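You operate a simulated robot arm through the tools that you are given. There is no shell and no other tool. Be economical: measure what you need, move in short steps, check, and stop when the job is done.

The job below is to be done with a simulated robot arm. You get a single attempt, and the scene is never put back.

JOB
Measure the yellow water bottle and rack it as the white tester says.
Fine: set the colour knob to yellow; leave the tester on.

It is judged by the outcome, as a careful person would: the job done as asked, and still so three seconds after it is handed in. It fails if anything else is knocked over, pushed out of place, dropped, spilled or broken.

ROBOT AND FRAMES
A 7-joint arm with a two-finger parallel gripper, fixed in place. Base frame: the origin is at the foot of the arm, x ahead of it, y to its left, z up. Lengths are in mm, angles in rad, forces in N, time in s.
Its first joint turns from -2.897 to 2.897 rad. Payload 4.4 kg.
The TCP is the grasp point between the finger pads, 23 mm short of the fingertips. In the tool frame z runs along the fingers and y along their closing line. Largest opening 94 mm; finger width 38, thickness 10; the body of the gripper, 54 by 96 mm, starts 39 mm behind the TCP.
Orientation is that of the tool frame in the base frame, as a unit quaternion [x, y, z, w]. With the fingers straight down and closing along the base's y, the tool's x points along the base's -x, its y along +y and its z along -z.

CONTROLS
- The arm moves only by the tool arm_command. Its argument "deltas" is a list of rows, each a list of 7 numbers: the finger opening in mm, from 0 to 94, then the shift along the tool's x, y, z in mm, then the turn, a rotation vector about the tool's x, y, z in rad. In form: [[hand, dx, dy, dz, rx, ry, rz], ...]. A call has 1 to 10 rows; each row is the pose to reach, as a shift and turn from the pose commanded when the call began, along the tool's axes at that moment. Each row takes 0.2 s and may step no farther than 50 mm and 0.15 rad from the row before; otherwise, or with a gripper value out of range, the whole call is refused. Where a pose cannot be reached the arm comes as near as it can. A force on the tool above 40 N (or 10 N above the force at the start of the call, whichever is more), or a blocked arm, ends the call early, and 0.2 s more pass. The fingers move at their own pace (about 72 mm/s each) and stop on an object; they squeeze with about 33 N. The grip force told is the motor's: it shows also when the fingers shut on nothing. Time passes only in rows, and 0.2 s behind the last, so rows that repeat a pose let the fingers close. The reply holds the time, the measured pose of the TCP, the force on the tool along the base axes, the opening and the grip force, in the units named above and with some noise, and new pictures: "views" is both (left out), scene, wrist or none.
- Cameras (640 x 400 px; columns grow to the right, rows downward): "scene" is fixed at [49.5, 501.7, 1669.6]; the picture's right is [-0.57, -0.82, 0.00], its down [-0.39, 0.27, -0.88] and it looks along [0.72, -0.50, -0.47] (base axes); focal length 326 px, centre (320, 200). "wrist" rides on the gripper at [-39, 0, -44] in the tool frame; the picture's right is [0.00, -1.00, 0.00], its down [0.97, 0.00, -0.24] and it looks along [0.24, 0.00, 0.97] (tool axes); focal length 218 px, centre (320, 200). There is no depth. A picture from a camera that has moved, and an enlarged one, comes with that camera's place and axes in the base frame and with its lens.
- zoom(camera, box): a new picture of the part [left, top, right, bottom] of that camera's present view, enlarged. The clock stands still meanwhile.
- finish_job(): hands the job in; it is judged then, once.

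Go step by step. Nothing tells you positions but the pictures and the camera data: compare them with the known pose of the tool, close in by small moves and look again before you grip or let go. The budget is 120 turns and 170 pictures, counting those below and the enlarged ones. Unless the task says otherwise, let go and move clear before handing in, and close with one line.

The tools are called by a JSON object that holds its "fn" and its "kwargs". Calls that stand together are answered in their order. arm_command: Moves the arm, as the interface text tells. Its arguments: {"type":"object","properties":{"deltas":{"type":"array"},"views":{"type":"string","enum":["both","scene","wrist","none"]}},"required":["deltas"]} The other tools are called the same way: zoom (camera, box) takes an enlarged picture of a part of a camera's view; finish_job () hands the job in.

At the start:

```text
time: 0.0
eef_pos: [777.5, -81.5, 1245.9]
orientation: [0.001, 1.0, 0.0, 0.001]
ft_force: [-0.4, -0.1, -1.2]
opening: 94.1
grasp_force: 0.1
```

scene: 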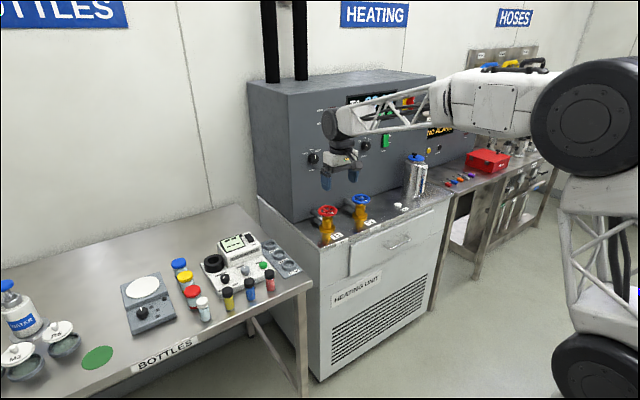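
wrist: 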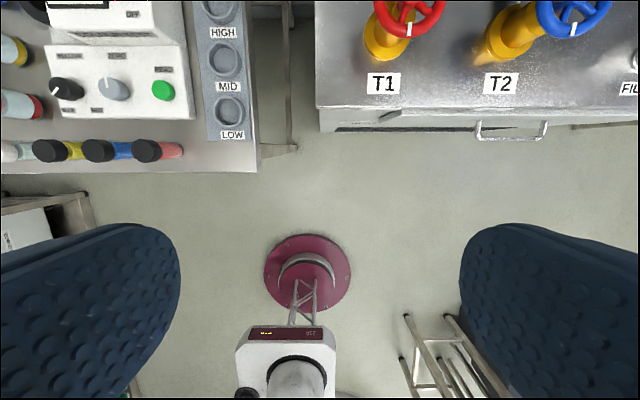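

I see a bottle bench on the left with a white tester, a rack (HIGH/MID/LOW) and several bottles. I'll zoom in on the tester first.

{"fn": "zoom", "kwargs": {"camera": "scene", "box": [110, 220, 310, 345]}}

{"fn": "zoom", "kwargs": {"camera": "wrist", "box": [0, 0, 272, 170]}}

```text
3.20 times, centred on (210, 282) of scene
camera zoom: at [49.5, 501.7, 1669.6], right [-0.57, -0.82, 0.0], down [-0.39, 0.27, -0.88], along [0.72, -0.5, -0.47], focal length 1043 px, centre (672, -64)
```

zoom: 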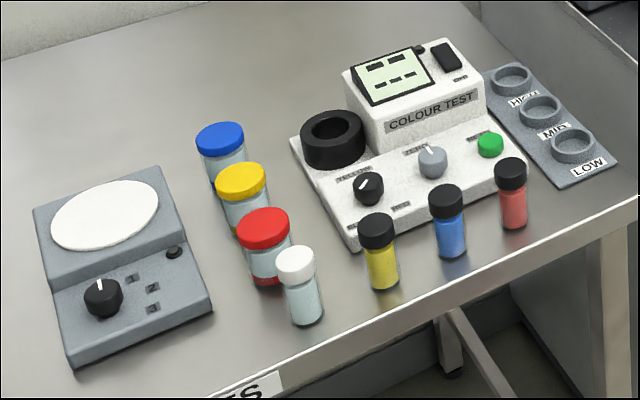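

```text
2.35 times, centred on (136, 85) of wrist
camera zoom: at [816.5, -82.5, 1290.5], right [0.0, -1.0, 0.0], down [-0.97, 0.0, 0.24], along [-0.24, 0.0, -0.97], focal length 514 px, centre (753, 471)
```

zoom: 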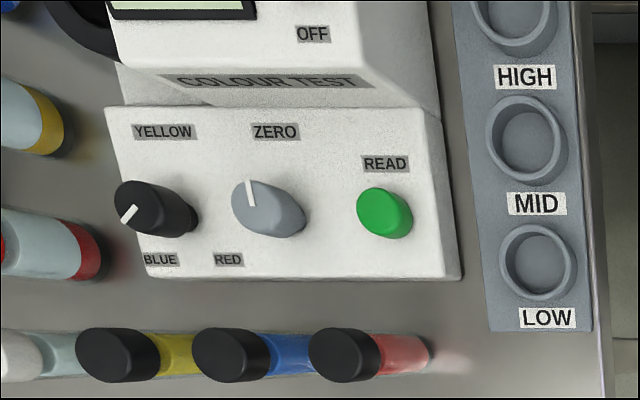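

The black-capped vials hold coloured water, and the tester has a colour knob (now at BLUE), a ZERO knob, a READ button, an OFF switch and a well. I'll move above it for a closer look.

{"fn": "arm_command", "kwargs": {"deltas": [[94, 0, 45, 0, 0, 0, 0], [94, 0, 90, 0, 0, 0, 0], [94, -10, 135, 0, 0, 0, 0], [94, -40, 170, 0, 0, 0, 0], [94, -70, 205, 0, 0, 0, 0], [94, -100, 235, 0, 0, 0, 0], [94, -122, 251, 0, 0, 0, 0], [94, -122, 251, 0, 0, 0, 0]]}}

```text
time: 1.8
eef_pos: [900.9, 170.1, 1246.9]
orientation: [0.001, 1.0, 0.0, 0.0]
ft_force: [0.3, -0.5, -0.2]
opening: 93.9
grasp_force: 0.1
camera wrist: at [939.2, 168.9, 1291.4], right [0.0, -1.0, 0.0], down [-0.97, 0.0, 0.24], along [-0.24, 0.0, -0.97], focal length 218 px, centre (320, 200)
```

scene: 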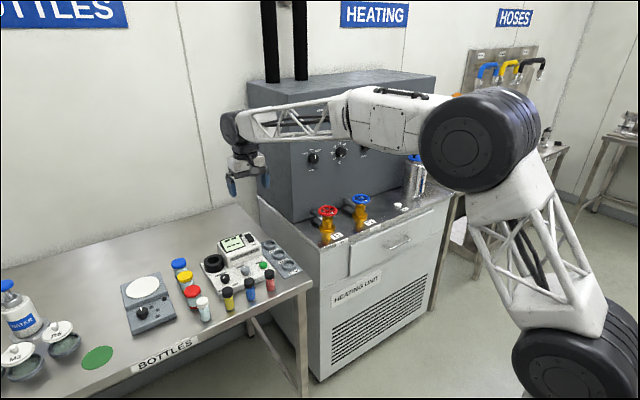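
wrist: 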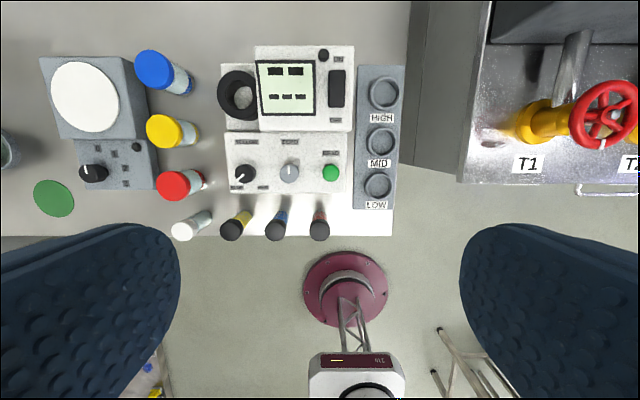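

{"fn": "zoom", "kwargs": {"camera": "wrist", "box": [210, 35, 420, 245]}}

{"fn": "zoom", "kwargs": {"camera": "scene", "box": [190, 222, 310, 318]}}

```text
1.90 times, centred on (315, 140) of wrist
camera zoom: at [939.2, 168.9, 1291.4], right [0.0, -1.0, 0.0], down [-0.97, 0.0, 0.24], along [-0.24, 0.0, -0.97], focal length 416 px, centre (330, 314)
```

zoom: 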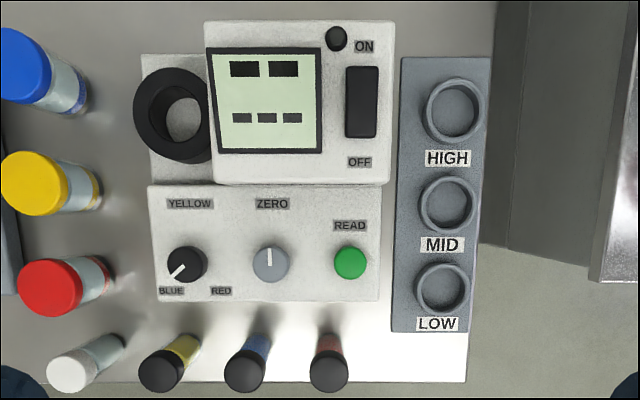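

```text
4.17 times, centred on (250, 270) of scene
camera zoom: at [49.5, 501.7, 1669.6], right [-0.57, -0.82, 0.0], down [-0.39, 0.27, -0.88], along [0.72, -0.5, -0.47], focal length 1358 px, centre (612, -92)
```

zoom: 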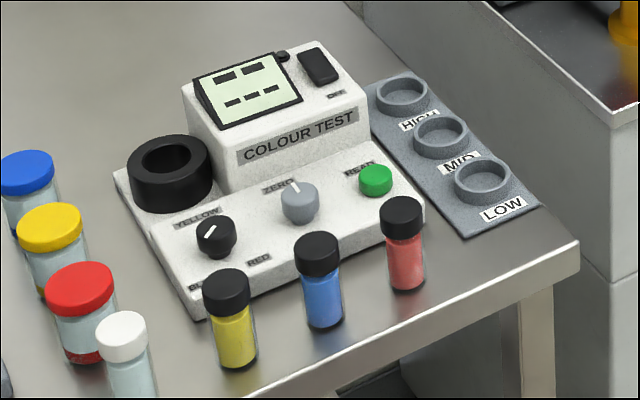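

The tester looks off: the lamp is dark and the rocker is unpressed. The well and rocker are far out, at x ≈ 1010, so I'll test the reach there from a safe height.

{"fn": "arm_command", "kwargs": {"deltas": [[60, -40, -10, 20, 0, 0, 0], [40, -80, -20, 50, 0, 0, 0], [20, -109, -23, 90, 0, 0, 0], [0, -109, -23, 110, 0, 0, 0], [0, -109, -23, 110, 0, 0, 0]]}}

```text
refused: row 2 steps farther than a row can; nothing moved
```

{"fn": "arm_command", "kwargs": {"deltas": [[60, -36, -8, 25, 0, 0, 0], [40, -72, -16, 50, 0, 0, 0], [20, -109, -23, 75, 0, 0, 0], [0, -109, -23, 100, 0, 0, 0], [0, -109, -23, 100, 0, 0, 0]]}}

```text
time: 3.0
eef_pos: [1009.1, 147.0, 1147.0]
orientation: [0.0, 1.0, 0.0, 0.0]
ft_force: [1.0, 0.2, -0.7]
opening: 0.0
grasp_force: 32.5
camera wrist: at [1047.4, 146.3, 1191.5], right [0.0, -1.0, 0.0], down [-0.97, 0.0, 0.24], along [-0.24, 0.0, -0.97], focal length 218 px, centre (320, 200)
```

scene: 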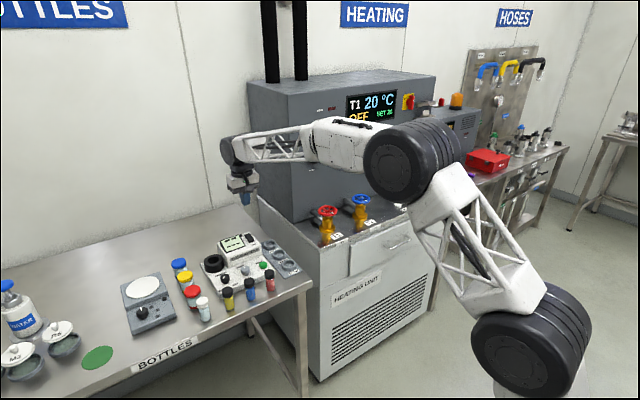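
wrist: 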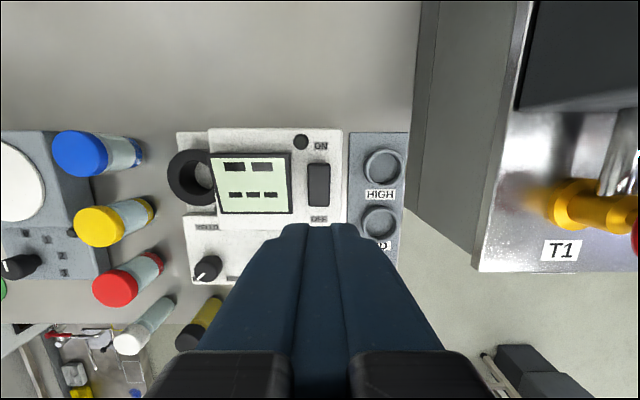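

The arm reaches this spot. I'll turn the closed fingers 90° so the thin side lies along x, to press only the ON half of the rocker.

{"fn": "arm_command", "kwargs": {"deltas": [[0, -1, 0, 0, 0, 0, -0.15], [0, -2, 0, 0, 0, 0, -0.3], [0, -3, 0, 0, 0, 0, -0.45], [0, -4, 0, 0, 0, 0, -0.6], [0, -5, 0, 0, 0, 0, -0.75], [0, -6, 0, 0, 0, 0, -0.9], [0, -8, 0, 0, 0, 0, -1.05], [0, -10, 0, 0, 0, 0, -1.2], [0, -12, 0, 0, 0, 0, -1.35], [0, -13, 0, 0, 0, 0, -1.5]], "views": "none"}}

{"fn": "arm_command", "kwargs": {"deltas": [[0, 0, 0, 0, 0, 0, -0.07], [0, 0, 0, 25, 0, 0, -0.07], [0, 0, 0, 55, 0, 0, -0.07], [0, 0, 0, 85, 0, 0, -0.07], [0, 0, 0, 85, 0, 0, -0.07]]}}

```text
time: 5.2
eef_pos: [1021.9, 146.8, 1146.7]
orientation: [-0.683, 0.73, 0.001, -0.001]
ft_force: [0.4, 0.0, -0.1]
opening: 0.0
grasp_force: 33.4
```

```text
time: 6.4
eef_pos: [1023.1, 147.2, 1060.1]
orientation: [0.707, -0.707, 0.0, 0.0]
ft_force: [0.3, 0.9, -0.5]
opening: 0.0
grasp_force: 33.0
camera wrist: at [1021.8, 184.7, 1104.8], right [1.0, 0.0, 0.0], down [0.0, -0.97, 0.24], along [0.0, -0.24, -0.97], focal length 218 px, centre (320, 200)
```

scene: 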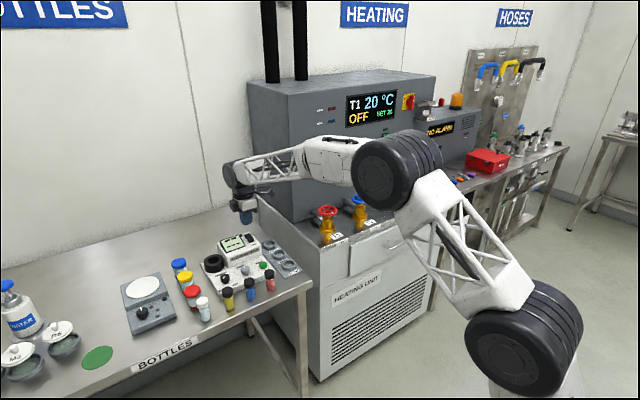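
wrist: 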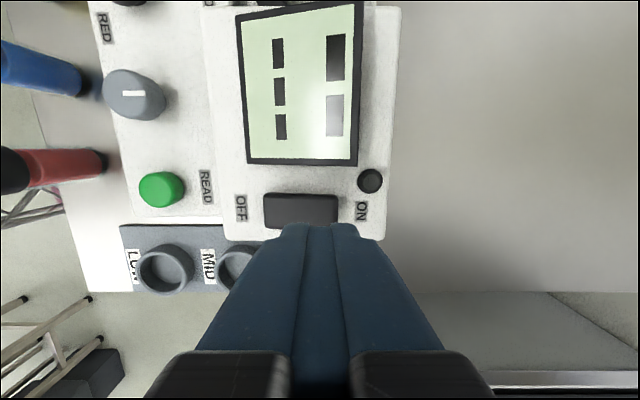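

The rocker's ON end is right under the fingers at x ≈ 1026. I'll lower in small steps until contact.

{"fn": "arm_command", "kwargs": {"deltas": [[0, 1, -3, 20, 0, 0, 0], [0, 1, -3, 40, 0, 0, 0], [0, 1, -3, 50, 0, 0, 0], [0, 1, -3, 54, 0, 0, 0]]}}

```text
time: 7.4
eef_pos: [1025.7, 145.4, 1008.1]
orientation: [0.708, -0.707, 0.001, -0.001]
ft_force: [-5.7, -0.8, 17.0]
opening: 0.1
grasp_force: 32.9
camera wrist: at [1024.3, 183.4, 1053.4], right [1.0, 0.0, 0.0], down [0.0, -0.97, 0.24], along [0.0, -0.24, -0.97], focal length 218 px, centre (320, 200)
```

scene: 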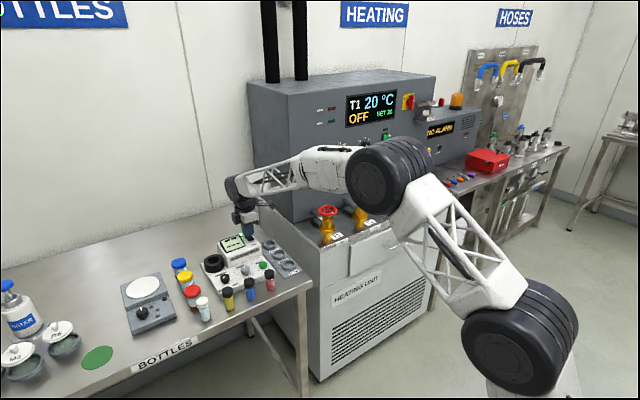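
wrist: 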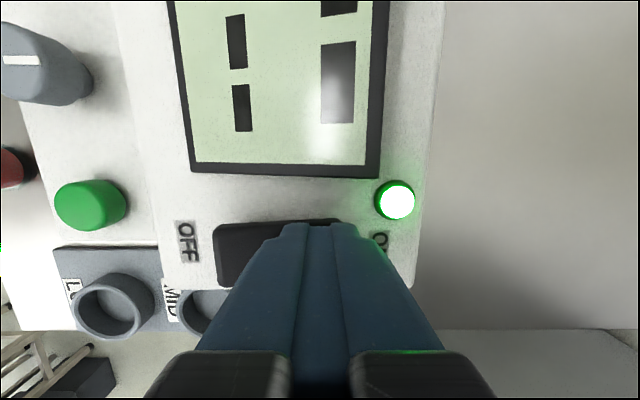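

The lamp is green, so the tester is on. I'll lift off and read the display.

{"fn": "arm_command", "kwargs": {"deltas": [[0, 0, 0, -30, 0, 0, 0], [0, -30, 0, -70, 0, 0, 0], [0, -70, 20, -100, 0, 0, 0], [0, -90, 30, -120, 0, 0, 0.1], [0, -90, 30, -120, 0, 0, 0.1]], "views": "wrist"}}

{"fn": "zoom", "kwargs": {"camera": "scene", "box": [190, 222, 310, 318]}}

```text
refused: row 3 steps farther than a row can; nothing moved
```

```text
4.17 times, centred on (250, 270) of scene
camera zoom: at [49.5, 501.7, 1669.6], right [-0.57, -0.82, 0.0], down [-0.39, 0.27, -0.88], along [0.72, -0.5, -0.47], focal length 1358 px, centre (612, -92)
```

zoom: 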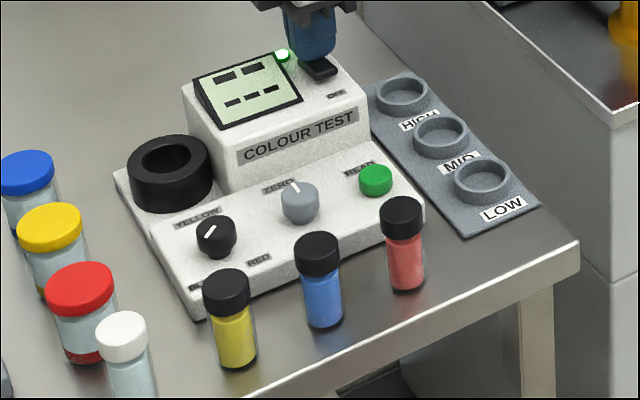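

The display shows dashes. Next I'll go above the colour knob.

{"fn": "arm_command", "kwargs": {"deltas": [[0, 0, 0, -40, 0, 0, 0], [0, 0, 0, -80, 0, 0, 0], [30, -33, 30, -80, 0, 0, 0], [60, -66, 60, -80, 0, 0, 0], [60, -99, 90, -80, 0, 0, 0], [60, -130, 120, -80, 0, 0, 0], [60, -147, 131, -80, 0, 0, 0], [60, -147, 131, -80, 0, 0, 0]]}}

```text
time: 9.2
eef_pos: [893.8, 292.8, 1088.8]
orientation: [0.707, -0.707, -0.001, 0.0]
ft_force: [0.4, 0.2, 0.1]
opening: 60.0
grasp_force: 0.0
camera wrist: at [892.9, 331.7, 1132.0], right [1.0, 0.0, 0.0], down [0.0, -0.97, 0.24], along [0.0, -0.24, -0.97], focal length 218 px, centre (320, 200)
```

scene: 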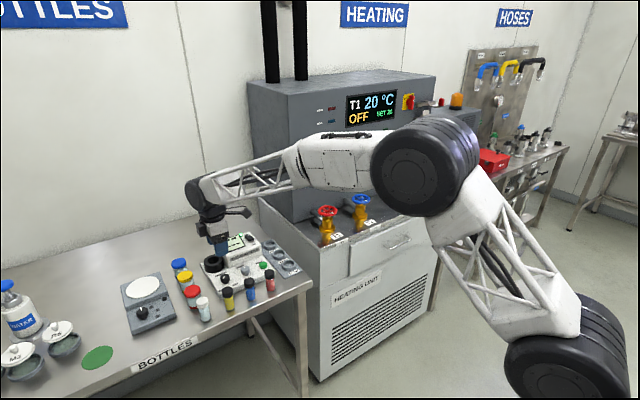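
wrist: 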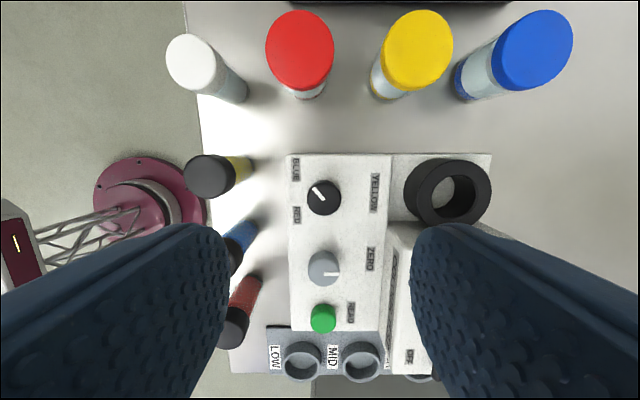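

The knob sits at about (896, 287.5). I'll align over it and descend partway.

{"fn": "arm_command", "kwargs": {"deltas": [[60, 5, -2.6, 30, 0, 0, 0], [60, 5, -2.6, 65, 0, 0, 0], [60, 5, -2.6, 98, 0, 0, 0], [60, 5, -2.6, 98, 0, 0, 0]]}}

{"fn": "zoom", "kwargs": {"camera": "scene", "box": [180, 200, 290, 310]}}

```text
time: 10.2
eef_pos: [895.9, 287.3, 988.6]
orientation: [-0.707, 0.707, 0.0, 0.0]
ft_force: [-0.1, 0.0, 0.4]
opening: 60.2
grasp_force: 0.0
camera wrist: at [896.0, 325.2, 1033.1], right [1.0, 0.0, 0.0], down [0.0, -0.97, 0.24], along [0.0, -0.24, -0.97], focal length 218 px, centre (320, 200)
```

scene: 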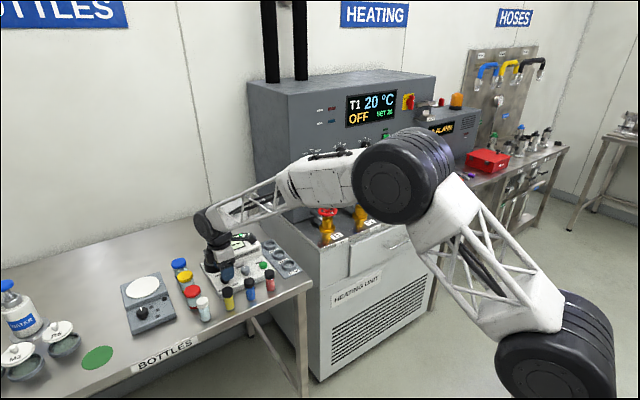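
wrist: 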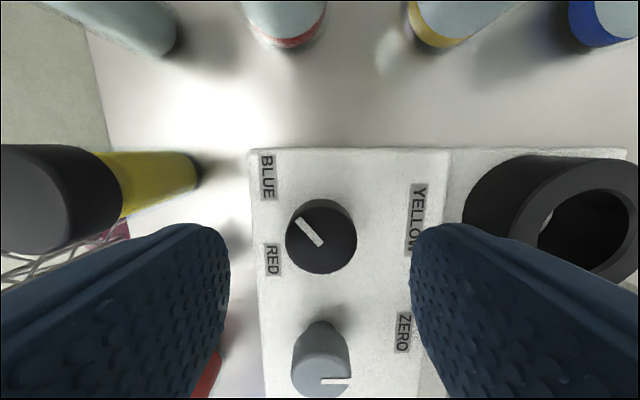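

```text
3.64 times, centred on (235, 255) of scene
camera zoom: at [49.5, 501.7, 1669.6], right [-0.57, -0.82, 0.0], down [-0.39, 0.27, -0.88], along [0.72, -0.5, -0.47], focal length 1185 px, centre (629, 0)
```

zoom: 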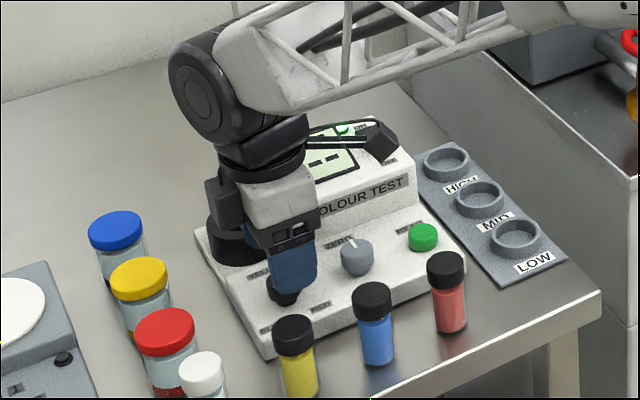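

The knob is centred between the fingers, with its pointer about 133° counter-clockwise of YELLOW. I'll descend around it and close.

{"fn": "arm_command", "kwargs": {"deltas": [[60, -1, 1, 20, 0, 0, 0], [60, -1, 1, 32, 0, 0, 0], [60, -1, 1, 38, 0, 0, 0], [20, -1, 1, 38, 0, 0, 0], [20, -1, 1, 38, 0, 0, 0], [20, -1, 1, 38, 0, 0, 0]]}}

{"fn": "zoom", "kwargs": {"camera": "scene", "box": [200, 230, 270, 300]}}

```text
time: 11.6
eef_pos: [895.6, 289.9, 951.0]
orientation: [-0.707, 0.707, 0.0, 0.0]
ft_force: [25.4, 3.2, -5.6]
opening: 31.3
grasp_force: 12.5
camera wrist: at [895.5, 326.8, 995.2], right [1.0, 0.0, 0.0], down [0.0, -0.97, 0.24], along [0.0, -0.24, -0.97], focal length 218 px, centre (320, 200)
```

scene: 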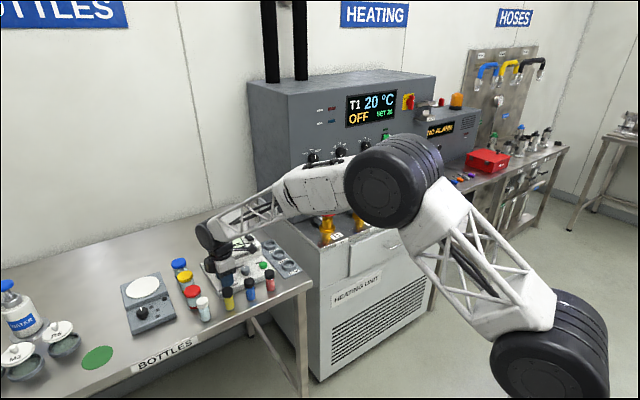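
wrist: 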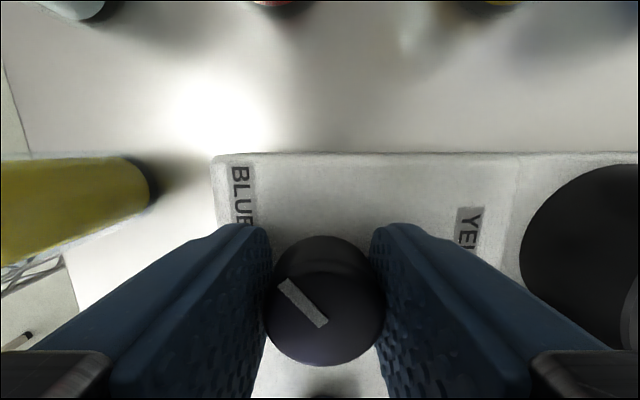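

```text
5.71 times, centred on (235, 265) of scene
camera zoom: at [49.5, 501.7, 1669.6], right [-0.57, -0.82, 0.0], down [-0.39, 0.27, -0.88], along [0.72, -0.5, -0.47], focal length 1862 px, centre (806, -171)
```

zoom: 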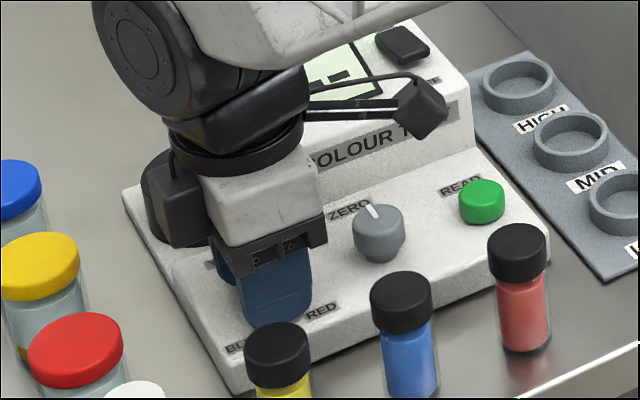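

I hold the knob with a slight sideways offset. I'll nudge +x by 1.5 mm to centre, then turn clockwise.

{"fn": "arm_command", "kwargs": {"deltas": [[20, 0, -1.5, 0, 0, 0, 0], [20, 0, -1.5, 0, 0, 0, 0.1], [20, 0, -1.5, 0, 0, 0, 0.2], [20, 0, -1.5, 0, 0, 0, 0.3]], "views": "wrist"}}

```text
time: 12.6
eef_pos: [897.8, 288.9, 951.6]
orientation: [-0.593, 0.805, 0.0, 0.0]
ft_force: [3.2, -3.7, 0.6]
opening: 29.5
grasp_force: 44.5
camera wrist: at [908.2, 325.0, 995.2], right [0.95, -0.3, 0.0], down [-0.29, -0.93, 0.24], along [-0.07, -0.23, -0.97], focal length 218 px, centre (320, 200)
```

wrist: 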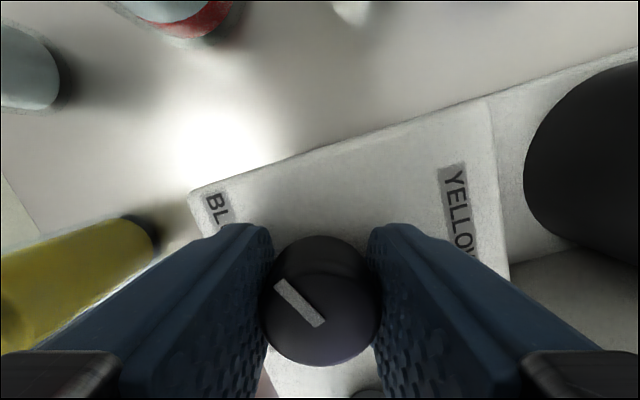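

The knob turns with the gripper. I'll continue clockwise.

{"fn": "arm_command", "kwargs": {"deltas": [[20, 0, 0, 0, 0, 0, 0.14], [20, 0, 0, 0, 0, 0, 0.28], [20, 0, 0, 0, 0, 0, 0.42], [20, 0, 0, 0, 0, 0, 0.56], [20, 0, 0, 0, 0, 0, 0.7], [20, 0, 0, 0, 0, 0, 0.84], [20, 0, 0, 0, 0, 0, 0.98], [20, 0, 0, 0, 0, 0, 1.1]]}}

{"fn": "zoom", "kwargs": {"camera": "scene", "box": [190, 220, 270, 300]}}

```text
time: 14.4
eef_pos: [897.2, 290.7, 950.2]
orientation: [-0.083, 0.997, -0.001, 0.0]
ft_force: [12.4, -5.7, -4.5]
opening: 29.5
grasp_force: 45.0
camera wrist: at [935.4, 293.9, 995.2], right [0.17, -0.99, 0.0], down [-0.96, -0.16, 0.24], along [-0.24, -0.04, -0.97], focal length 218 px, centre (320, 200)
```

scene: 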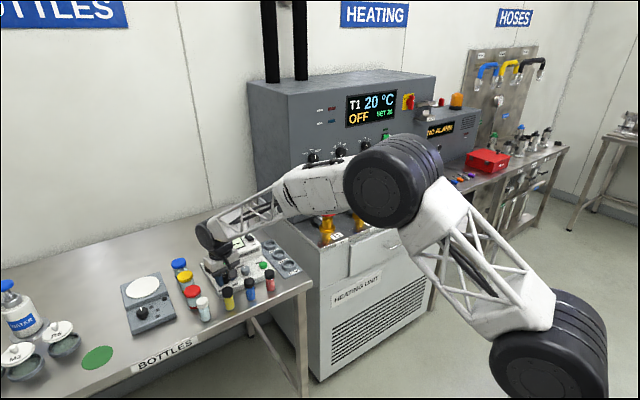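
wrist: 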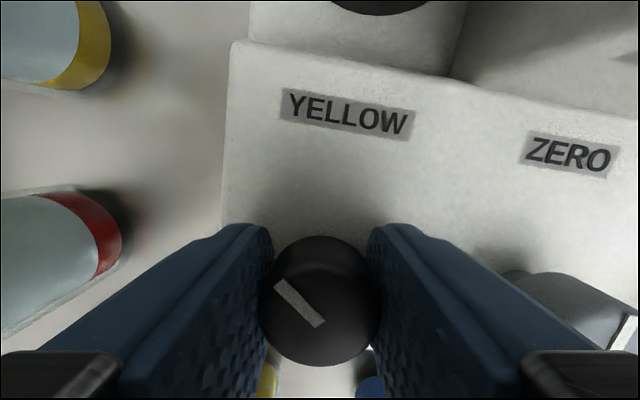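

```text
5.00 times, centred on (230, 260) of scene
camera zoom: at [49.5, 501.7, 1669.6], right [-0.57, -0.82, 0.0], down [-0.39, 0.27, -0.88], along [0.72, -0.5, -0.47], focal length 1629 px, centre (770, -100)
```

zoom: 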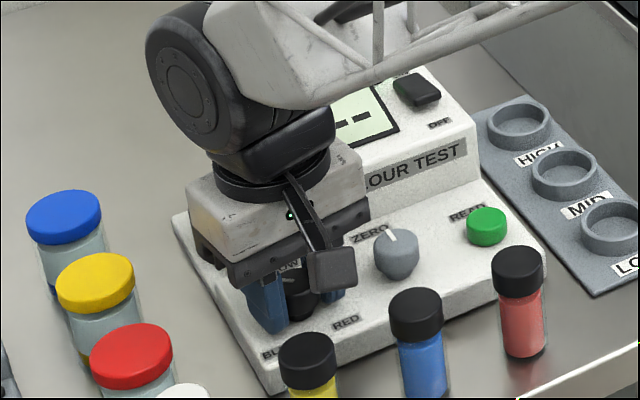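

About 0.92 rad remains to point straight at YELLOW, so I'll finish the turn.

{"fn": "arm_command", "kwargs": {"deltas": [[20, 0, 0, 0, 0, 0, 0.14], [20, 0, 0, 0, 0, 0, 0.28], [20, 0, 0, 0, 0, 0, 0.42], [20, 0, 0, 0, 0, 0, 0.56], [20, 0, 0, 0, 0, 0, 0.7], [20, 0, 0, 0, 0, 0, 0.84], [20, 0, 0, 0, 0, 0, 0.92], [20, 0, 0, 0, 0, 0, 0.92]]}}

{"fn": "zoom", "kwargs": {"camera": "scene", "box": [190, 220, 270, 300]}}

```text
time: 16.2
eef_pos: [898.4, 288.2, 950.6]
orientation: [0.367, 0.93, 0.0, 0.0]
ft_force: [-7.5, -31.3, 0.3]
opening: 29.5
grasp_force: 45.5
camera wrist: at [925.3, 260.4, 995.2], right [-0.68, -0.73, 0.0], down [-0.71, 0.66, 0.24], along [-0.18, 0.16, -0.97], focal length 218 px, centre (320, 200)
```

scene: 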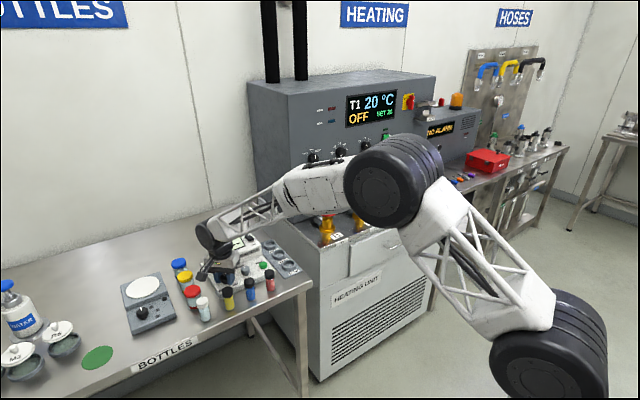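
wrist: 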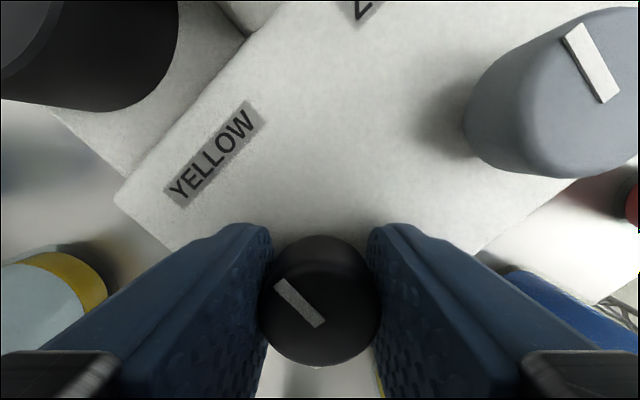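

```text
5.00 times, centred on (230, 260) of scene
camera zoom: at [49.5, 501.7, 1669.6], right [-0.57, -0.82, 0.0], down [-0.39, 0.27, -0.88], along [0.72, -0.5, -0.47], focal length 1629 px, centre (770, -100)
```

zoom: 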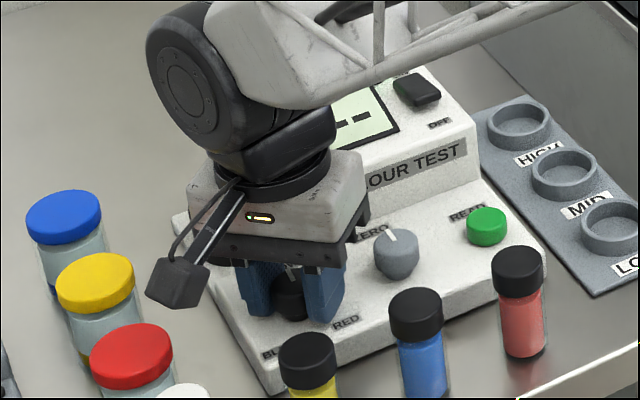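

The pointer should now face YELLOW. I'll release, rise and check.

{"fn": "arm_command", "kwargs": {"deltas": [[50, 0, 0, 0, 0, 0, 0], [50, 0, 0, 0, 0, 0, 0], [50, 0, 0, -30, 0, 0, 0], [50, 0, 0, -70, 0, 0, 0], [50, 0, 0, -110, 0, 0, 0], [50, 0, 0, -110, 0, 0, 0]], "views": "wrist"}}

{"fn": "zoom", "kwargs": {"camera": "scene", "box": [190, 220, 310, 310]}}

```text
time: 17.6
eef_pos: [897.9, 286.9, 1060.5]
orientation: [0.366, 0.931, 0.001, 0.0]
ft_force: [-0.4, 1.1, 0.2]
opening: 50.1
grasp_force: 0.2
camera wrist: at [925.0, 260.1, 1104.7], right [-0.68, -0.73, 0.0], down [-0.71, 0.66, 0.24], along [-0.18, 0.16, -0.97], focal length 218 px, centre (320, 200)
```

wrist: 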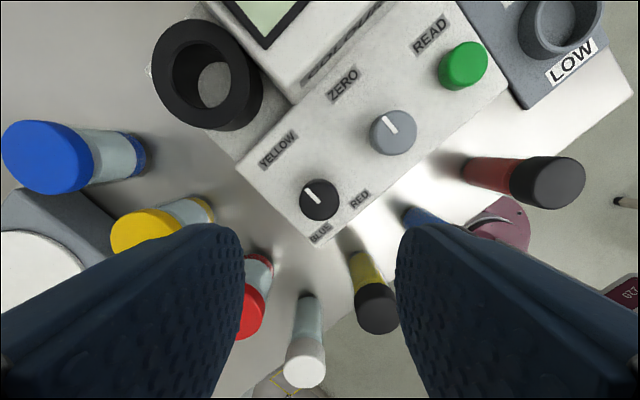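

```text
4.44 times, centred on (250, 265) of scene
camera zoom: at [49.5, 501.7, 1669.6], right [-0.57, -0.82, 0.0], down [-0.39, 0.27, -0.88], along [0.72, -0.5, -0.47], focal length 1448 px, centre (631, -89)
```

zoom: 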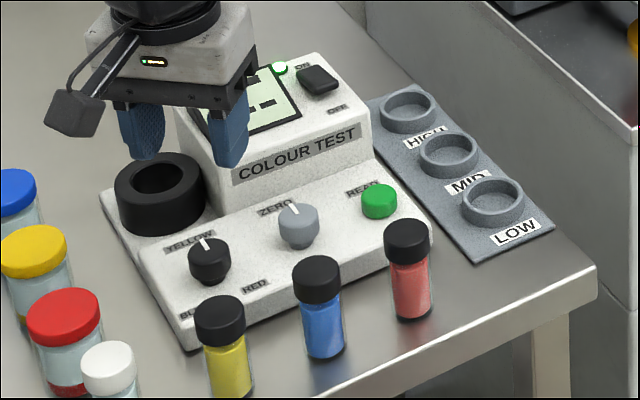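

The knob now points to YELLOW. Next is the yellow vial at about (804, 313): I'll turn the wrist back so the jaw closes along x, and go above it.

{"fn": "arm_command", "kwargs": {"deltas": [[50, 0, 0, -20, 0, 0, -0.14], [50, 12, -6, -20, 0, 0, -0.28], [50, 24, -12, -20, 0, 0, -0.42], [50, 36, -18, -20, 0, 0, -0.56], [50, 48, -25, -20, 0, 0, -0.7], [50, 60, -31, -20, 0, 0, -0.84], [50, 72, -37, -20, 0, 0, -0.98], [50, 80, -41, -20, 0, 0, -1.12], [50, 86.5, -45, -20, 0, 0, -1.26]], "views": "none"}}

{"fn": "arm_command", "kwargs": {"deltas": [[50, 0, 0, 0, 0, 0, -0.14], [50, 0, 0, 0, 0, 0, -0.28], [50, 0, 0, 0, 0, 0, -0.42], [50, 0, 0, 0, 0, 0, -0.56], [50, 0, 0, 0, 0, 0, -0.7], [50, 0, 0, 0, 0, 0, -0.84], [50, 0, 0, 0, 0, 0, -0.98], [50, 0, 0, 0, 0, 0, -1.06], [50, 0, 0, 0, 0, 0, -1.06]]}}

```text
time: 19.6
eef_pos: [802.6, 315.1, 1081.0]
orientation: [-0.254, 0.967, 0.0, -0.001]
ft_force: [0.1, -0.1, 0.2]
opening: 49.8
grasp_force: 0.1
```

```text
time: 21.6
eef_pos: [803.7, 314.3, 1081.6]
orientation: [-0.707, 0.707, 0.0, 0.0]
ft_force: [0.1, -0.1, -0.7]
opening: 49.7
grasp_force: 0.0
camera wrist: at [802.8, 352.7, 1125.3], right [1.0, 0.0, 0.0], down [0.0, -0.97, 0.24], along [0.0, -0.24, -0.97], focal length 218 px, centre (320, 200)
```

scene: 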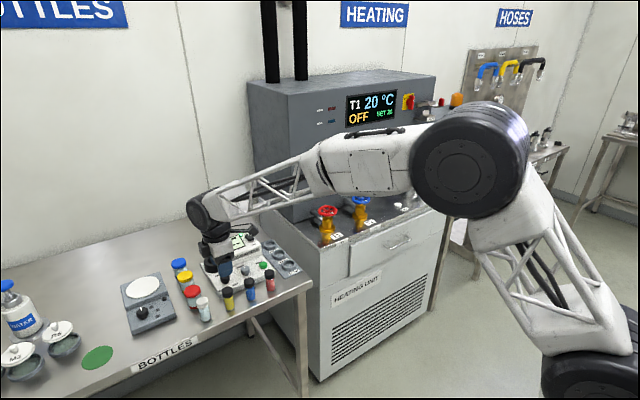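
wrist: 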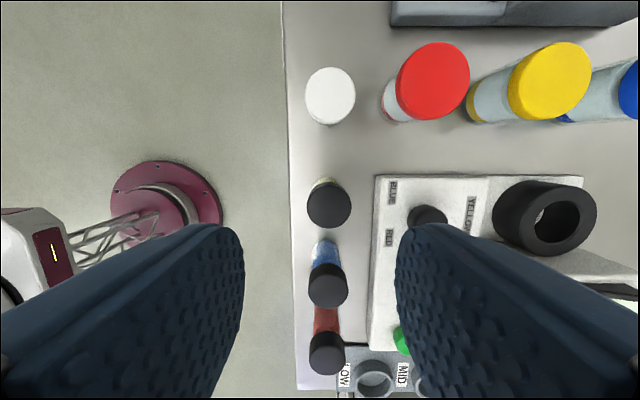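

The yellow cap is at about (808, 309.5) with its top at z ≈ 962. I'll align and descend partway, then check.

{"fn": "arm_command", "kwargs": {"deltas": [[52, 5, -4.5, 30, 0, 0, 0], [52, 5, -4.5, 65, 0, 0, 0], [52, 5, -4.5, 85, 0, 0, 0], [52, 5, -4.5, 85, 0, 0, 0]], "views": "wrist"}}

{"fn": "zoom", "kwargs": {"camera": "scene", "box": [190, 240, 270, 320]}}

```text
time: 22.6
eef_pos: [807.5, 309.8, 996.9]
orientation: [-0.706, 0.708, -0.001, 0.001]
ft_force: [-0.2, 0.8, -0.7]
opening: 52.0
grasp_force: 0.1
camera wrist: at [807.7, 347.9, 1039.8], right [1.0, 0.0, 0.0], down [0.0, -0.97, 0.24], along [0.0, -0.24, -0.97], focal length 218 px, centre (320, 200)
```

wrist: 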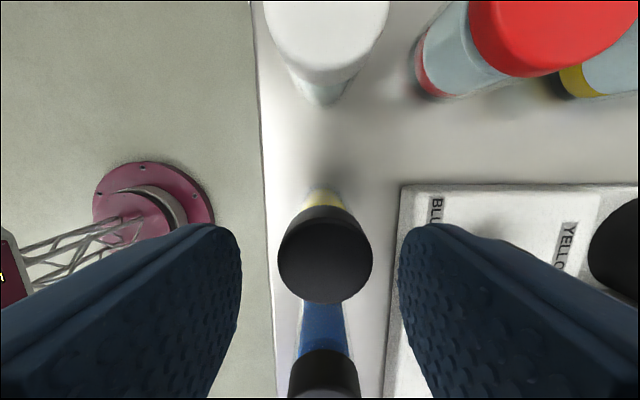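

```text
5.00 times, centred on (230, 280) of scene
camera zoom: at [49.5, 501.7, 1669.6], right [-0.57, -0.82, 0.0], down [-0.39, 0.27, -0.88], along [0.72, -0.5, -0.47], focal length 1629 px, centre (770, -200)
```

zoom: 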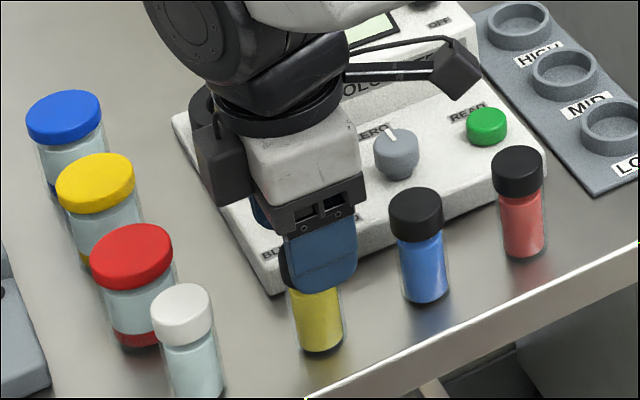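

The cap is centred. I'll descend to z ≈ 966 and close on the cap.

{"fn": "arm_command", "kwargs": {"deltas": [[52, 0, -1.5, 16, 0, 0, 0], [52, 0, -1.5, 31, 0, 0, 0], [52, 0, -1.5, 31, 0, 0, 0], [22, 0, -1.5, 31, 0, 0, 0], [22, 0, -1.5, 31, 0, 0, 0], [22, 0, -1.5, 31, 0, 0, 0]], "views": "wrist"}}

{"fn": "zoom", "kwargs": {"camera": "scene", "box": [190, 240, 270, 320]}}

```text
time: 24.0
eef_pos: [809.3, 310.3, 965.1]
orientation: [-0.706, 0.708, 0.001, 0.0]
ft_force: [-0.8, 0.4, -0.3]
opening: 31.8
grasp_force: 33.0
camera wrist: at [809.0, 347.5, 1009.1], right [1.0, 0.0, 0.0], down [0.0, -0.97, 0.24], along [0.0, -0.24, -0.97], focal length 218 px, centre (320, 200)
```

wrist: 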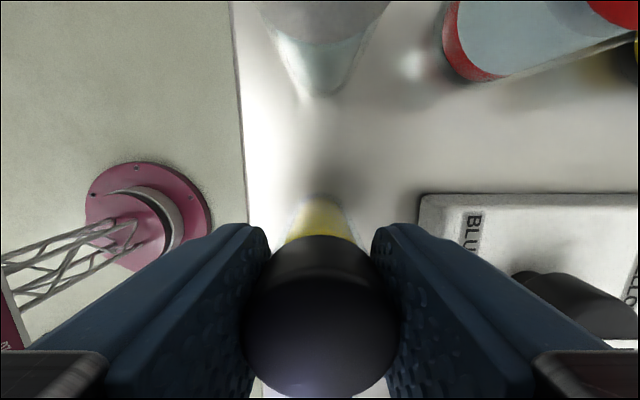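

```text
5.00 times, centred on (230, 280) of scene
camera zoom: at [49.5, 501.7, 1669.6], right [-0.57, -0.82, 0.0], down [-0.39, 0.27, -0.88], along [0.72, -0.5, -0.47], focal length 1629 px, centre (770, -200)
```

zoom: 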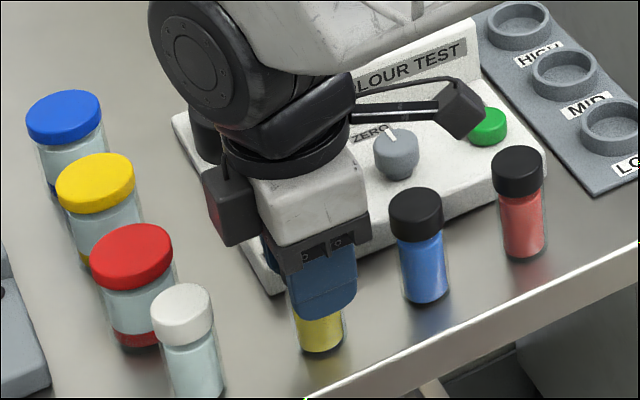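

The cap is gripped firmly at 31.8 mm. I'll lift and carry it above the well.

{"fn": "arm_command", "kwargs": {"deltas": [[22, 0, 0, -30, 0, 0, 0], [22, 0, 0, -70, 0, 0, 0], [22, 0, 0, -110, 0, 0, 0], [22, 0, 0, -145, 0, 0, 0], [22, 5, -40, -145, 0, 0, 0], [22, 10, -80, -145, 0, 0, 0], [22, 15, -120, -145, 0, 0, 0], [22, 20, -160, -145, 0, 0, 0], [22, 22, -200, -145, 0, 0, 0], [22, 22, -200, -145, 0, 0, 0]]}}

{"fn": "zoom", "kwargs": {"camera": "scene", "box": [180, 200, 280, 300]}}

```text
time: 26.2
eef_pos: [1009.0, 287.4, 1109.9]
orientation: [-0.706, 0.708, 0.0, 0.0]
ft_force: [-0.2, 0.3, -0.1]
opening: 32.1
grasp_force: 32.9
camera wrist: at [1009.0, 325.1, 1154.0], right [1.0, 0.0, 0.0], down [0.0, -0.97, 0.24], along [0.0, -0.24, -0.97], focal length 218 px, centre (320, 200)
```

scene: 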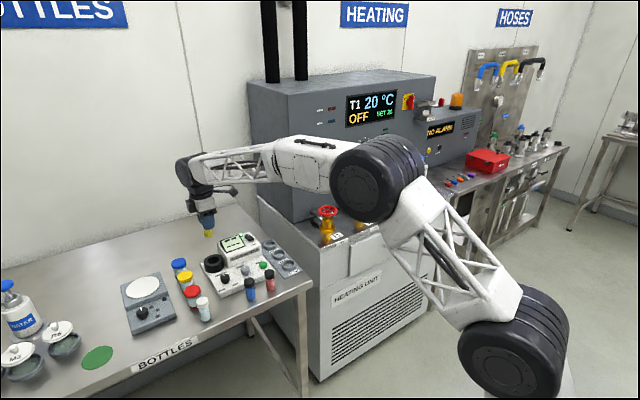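
wrist: 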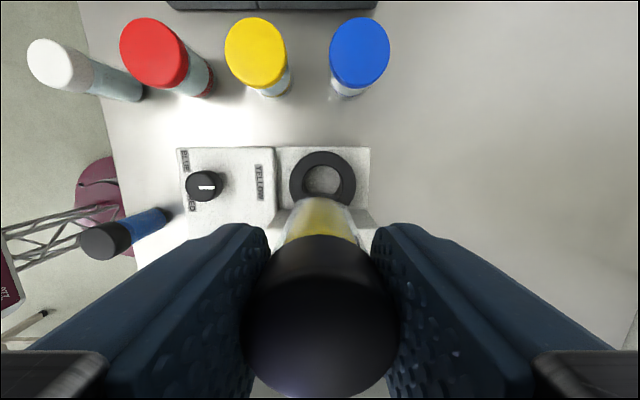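

```text
4.00 times, centred on (230, 250) of scene
camera zoom: at [49.5, 501.7, 1669.6], right [-0.57, -0.82, 0.0], down [-0.39, 0.27, -0.88], along [0.72, -0.5, -0.47], focal length 1304 px, centre (680, 0)
```

zoom: 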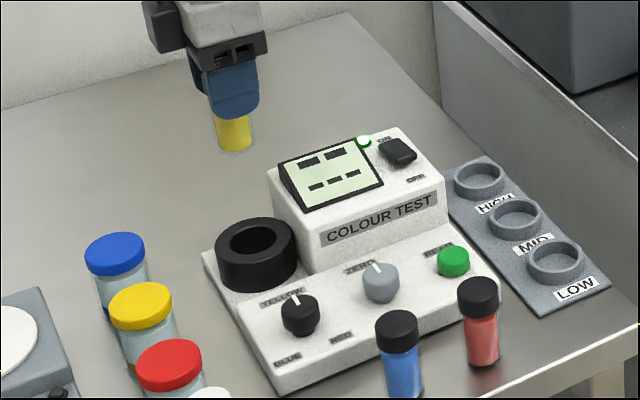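

The ring is at about (1011, 292), with a 35 mm hole. I'll shift and lower to just above it.

{"fn": "arm_command", "kwargs": {"deltas": [[22, -4.5, -2, 30, 0, 0, 0], [22, -4.5, -2, 60, 0, 0, 0], [22, -4.5, -2, 88, 0, 0, 0], [22, -4.5, -2, 88, 0, 0, 0]]}}

{"fn": "zoom", "kwargs": {"camera": "scene", "box": [190, 220, 250, 280]}}

{"fn": "zoom", "kwargs": {"camera": "wrist", "box": [220, 100, 420, 250]}}

```text
time: 27.2
eef_pos: [1011.6, 290.4, 1022.4]
orientation: [-0.707, 0.708, 0.0, 0.0]
ft_force: [-0.2, -0.3, -0.7]
opening: 31.7
grasp_force: 33.0
camera wrist: at [1011.4, 330.0, 1066.7], right [1.0, 0.0, 0.0], down [0.0, -0.97, 0.24], along [0.0, -0.24, -0.97], focal length 218 px, centre (320, 200)
```

scene: 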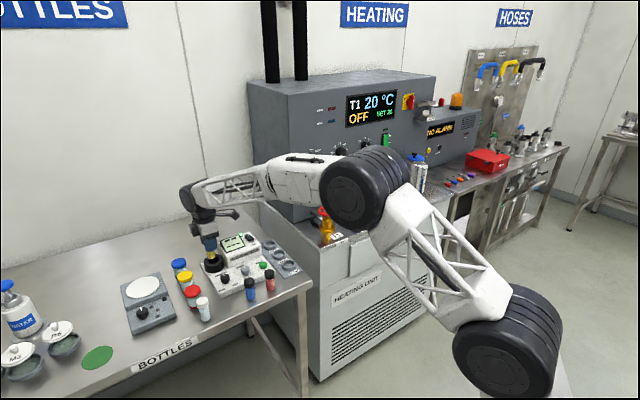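
wrist: 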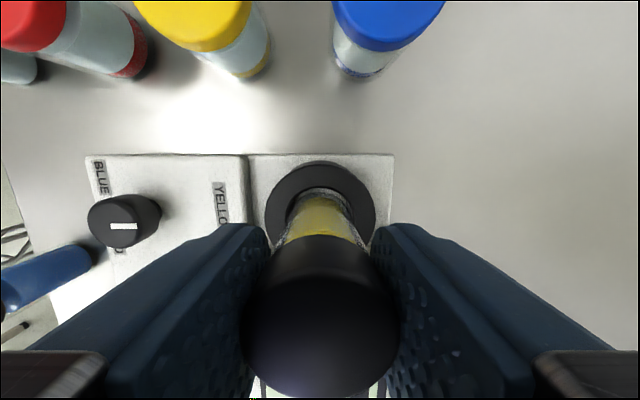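

```text
6.67 times, centred on (220, 250) of scene
camera zoom: at [49.5, 501.7, 1669.6], right [-0.57, -0.82, 0.0], down [-0.39, 0.27, -0.88], along [0.72, -0.5, -0.47], focal length 2172 px, centre (987, -133)
```

zoom: 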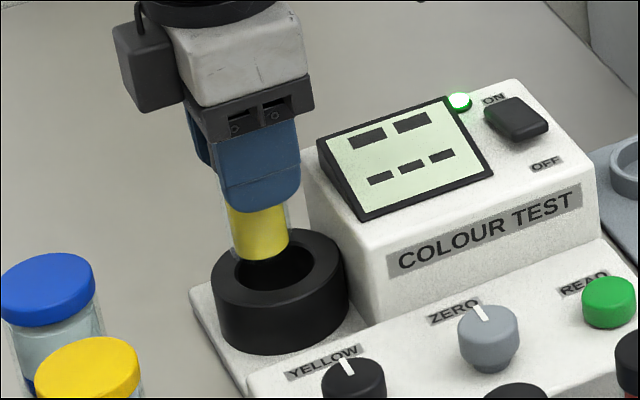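

```text
2.67 times, centred on (320, 175) of wrist
camera zoom: at [1011.4, 330.0, 1066.7], right [1.0, 0.0, 0.0], down [0.0, -0.97, 0.24], along [0.0, -0.24, -0.97], focal length 582 px, centre (320, 267)
```

zoom: 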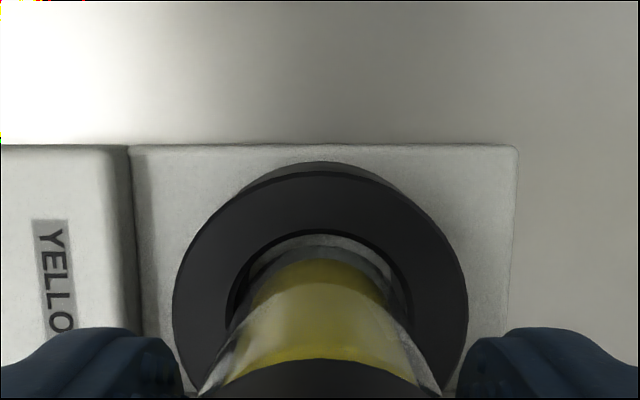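

The vial sits about 5 mm toward +y in the jaw, so I need to shift about 6 mm toward −y to centre it over the hole. I'll do that and recheck.

{"fn": "arm_command", "kwargs": {"deltas": [[22, 6, 0, 0, 0, 0, 0], [22, 6, 0, 0, 0, 0, 0]], "views": "none"}}

{"fn": "zoom", "kwargs": {"camera": "scene", "box": [190, 220, 250, 280]}}

{"fn": "zoom", "kwargs": {"camera": "wrist", "box": [220, 100, 420, 250]}}

```text
time: 27.8
eef_pos: [1011.9, 284.9, 1021.9]
orientation: [0.707, -0.707, 0.0, 0.0]
ft_force: [0.1, 0.9, 0.1]
opening: 31.7
grasp_force: 32.6
```

```text
6.67 times, centred on (220, 250) of scene
camera zoom: at [49.5, 501.7, 1669.6], right [-0.57, -0.82, 0.0], down [-0.39, 0.27, -0.88], along [0.72, -0.5, -0.47], focal length 2172 px, centre (987, -133)
```

zoom: 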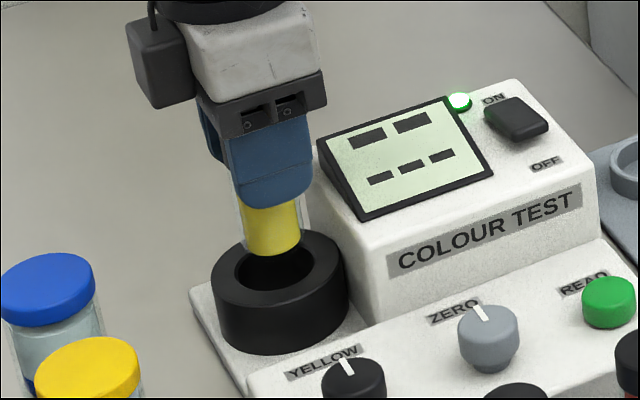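

```text
2.67 times, centred on (320, 175) of wrist
camera zoom: at [1011.4, 323.8, 1066.6], right [1.0, 0.0, 0.0], down [0.0, -0.97, 0.24], along [0.0, -0.24, -0.97], focal length 582 px, centre (320, 267)
```

zoom: 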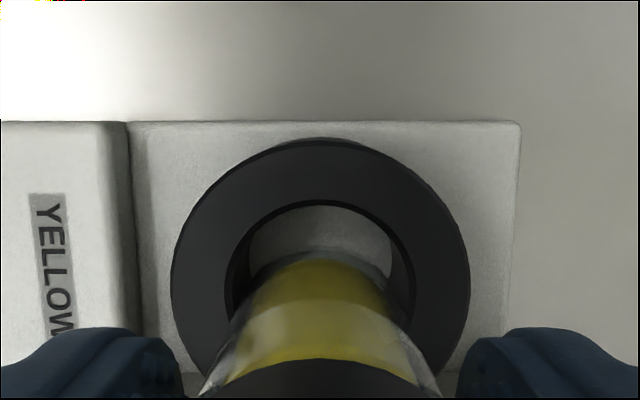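

Now centred over the hole. I'll lower gently.

{"fn": "arm_command", "kwargs": {"deltas": [[22, 0, 0, 8, 0, 0, 0], [22, 0, 0, 16, 0, 0, 0], [22, 0, 0, 23, 0, 0, 0], [22, 0, 0, 28, 0, 0, 0]], "views": "none"}}

{"fn": "zoom", "kwargs": {"camera": "scene", "box": [190, 220, 250, 280]}}

{"fn": "zoom", "kwargs": {"camera": "wrist", "box": [220, 100, 420, 250]}}

```text
time: 28.8
eef_pos: [1011.4, 285.5, 994.4]
orientation: [-0.707, 0.707, 0.0, -0.001]
ft_force: [0.1, 0.2, 0.1]
opening: 31.8
grasp_force: 32.8
```

```text
6.67 times, centred on (220, 250) of scene
camera zoom: at [49.5, 501.7, 1669.6], right [-0.57, -0.82, 0.0], down [-0.39, 0.27, -0.88], along [0.72, -0.5, -0.47], focal length 2172 px, centre (987, -133)
```

zoom: 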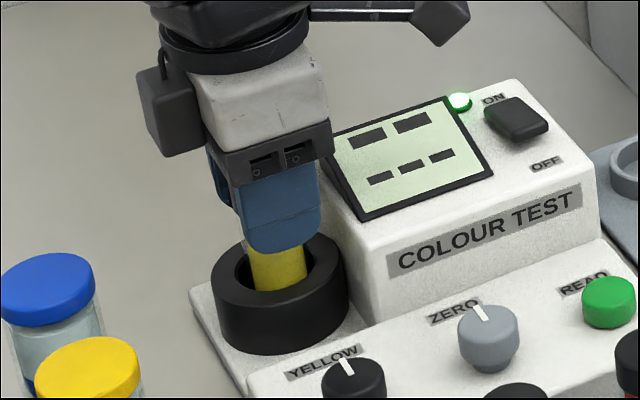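

```text
2.67 times, centred on (320, 175) of wrist
camera zoom: at [1011.0, 324.0, 1038.4], right [1.0, 0.0, 0.0], down [0.0, -0.97, 0.24], along [0.0, -0.24, -0.97], focal length 582 px, centre (320, 267)
```

zoom: 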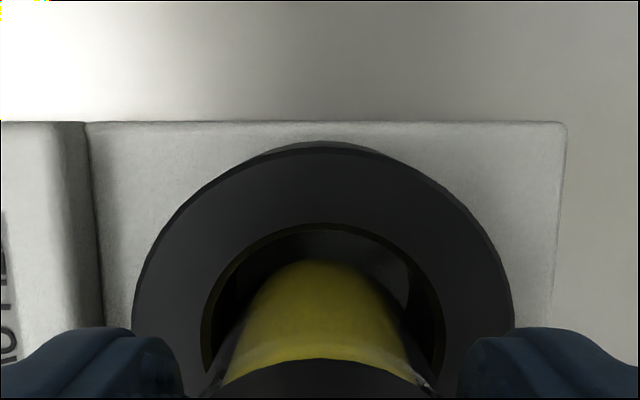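

The vial is in the hole with no contact. I'll continue down.

{"fn": "arm_command", "kwargs": {"deltas": [[22, 0, 0, 4, 0, 0, 0], [22, 0, 0, 8, 0, 0, 0], [22, 0, 0, 10, 0, 0, 0]], "views": "none"}}

{"fn": "arm_command", "kwargs": {"deltas": [[22, 0, 0, 2, 0, 0, 0], [22, 0, 0, 4, 0, 0, 0]], "views": "none"}}

{"fn": "zoom", "kwargs": {"camera": "scene", "box": [190, 220, 250, 280]}}

```text
time: 29.6
eef_pos: [1010.5, 285.6, 984.2]
orientation: [0.707, -0.707, 0.0, -0.001]
ft_force: [0.3, 0.6, -0.7]
opening: 31.6
grasp_force: 32.8
```

```text
time: 30.2
eef_pos: [1011.4, 285.9, 980.4]
orientation: [-0.707, 0.708, 0.0, 0.0]
ft_force: [0.2, 0.7, -1.4]
opening: 32.1
grasp_force: 33.2
```

```text
6.67 times, centred on (220, 250) of scene
camera zoom: at [49.5, 501.7, 1669.6], right [-0.57, -0.82, 0.0], down [-0.39, 0.27, -0.88], along [0.72, -0.5, -0.47], focal length 2172 px, centre (987, -133)
```

zoom: 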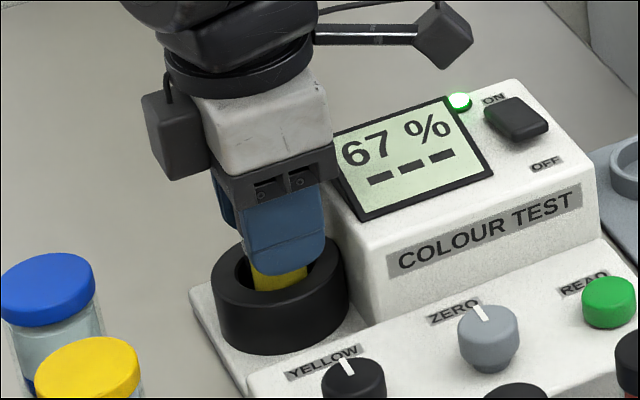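

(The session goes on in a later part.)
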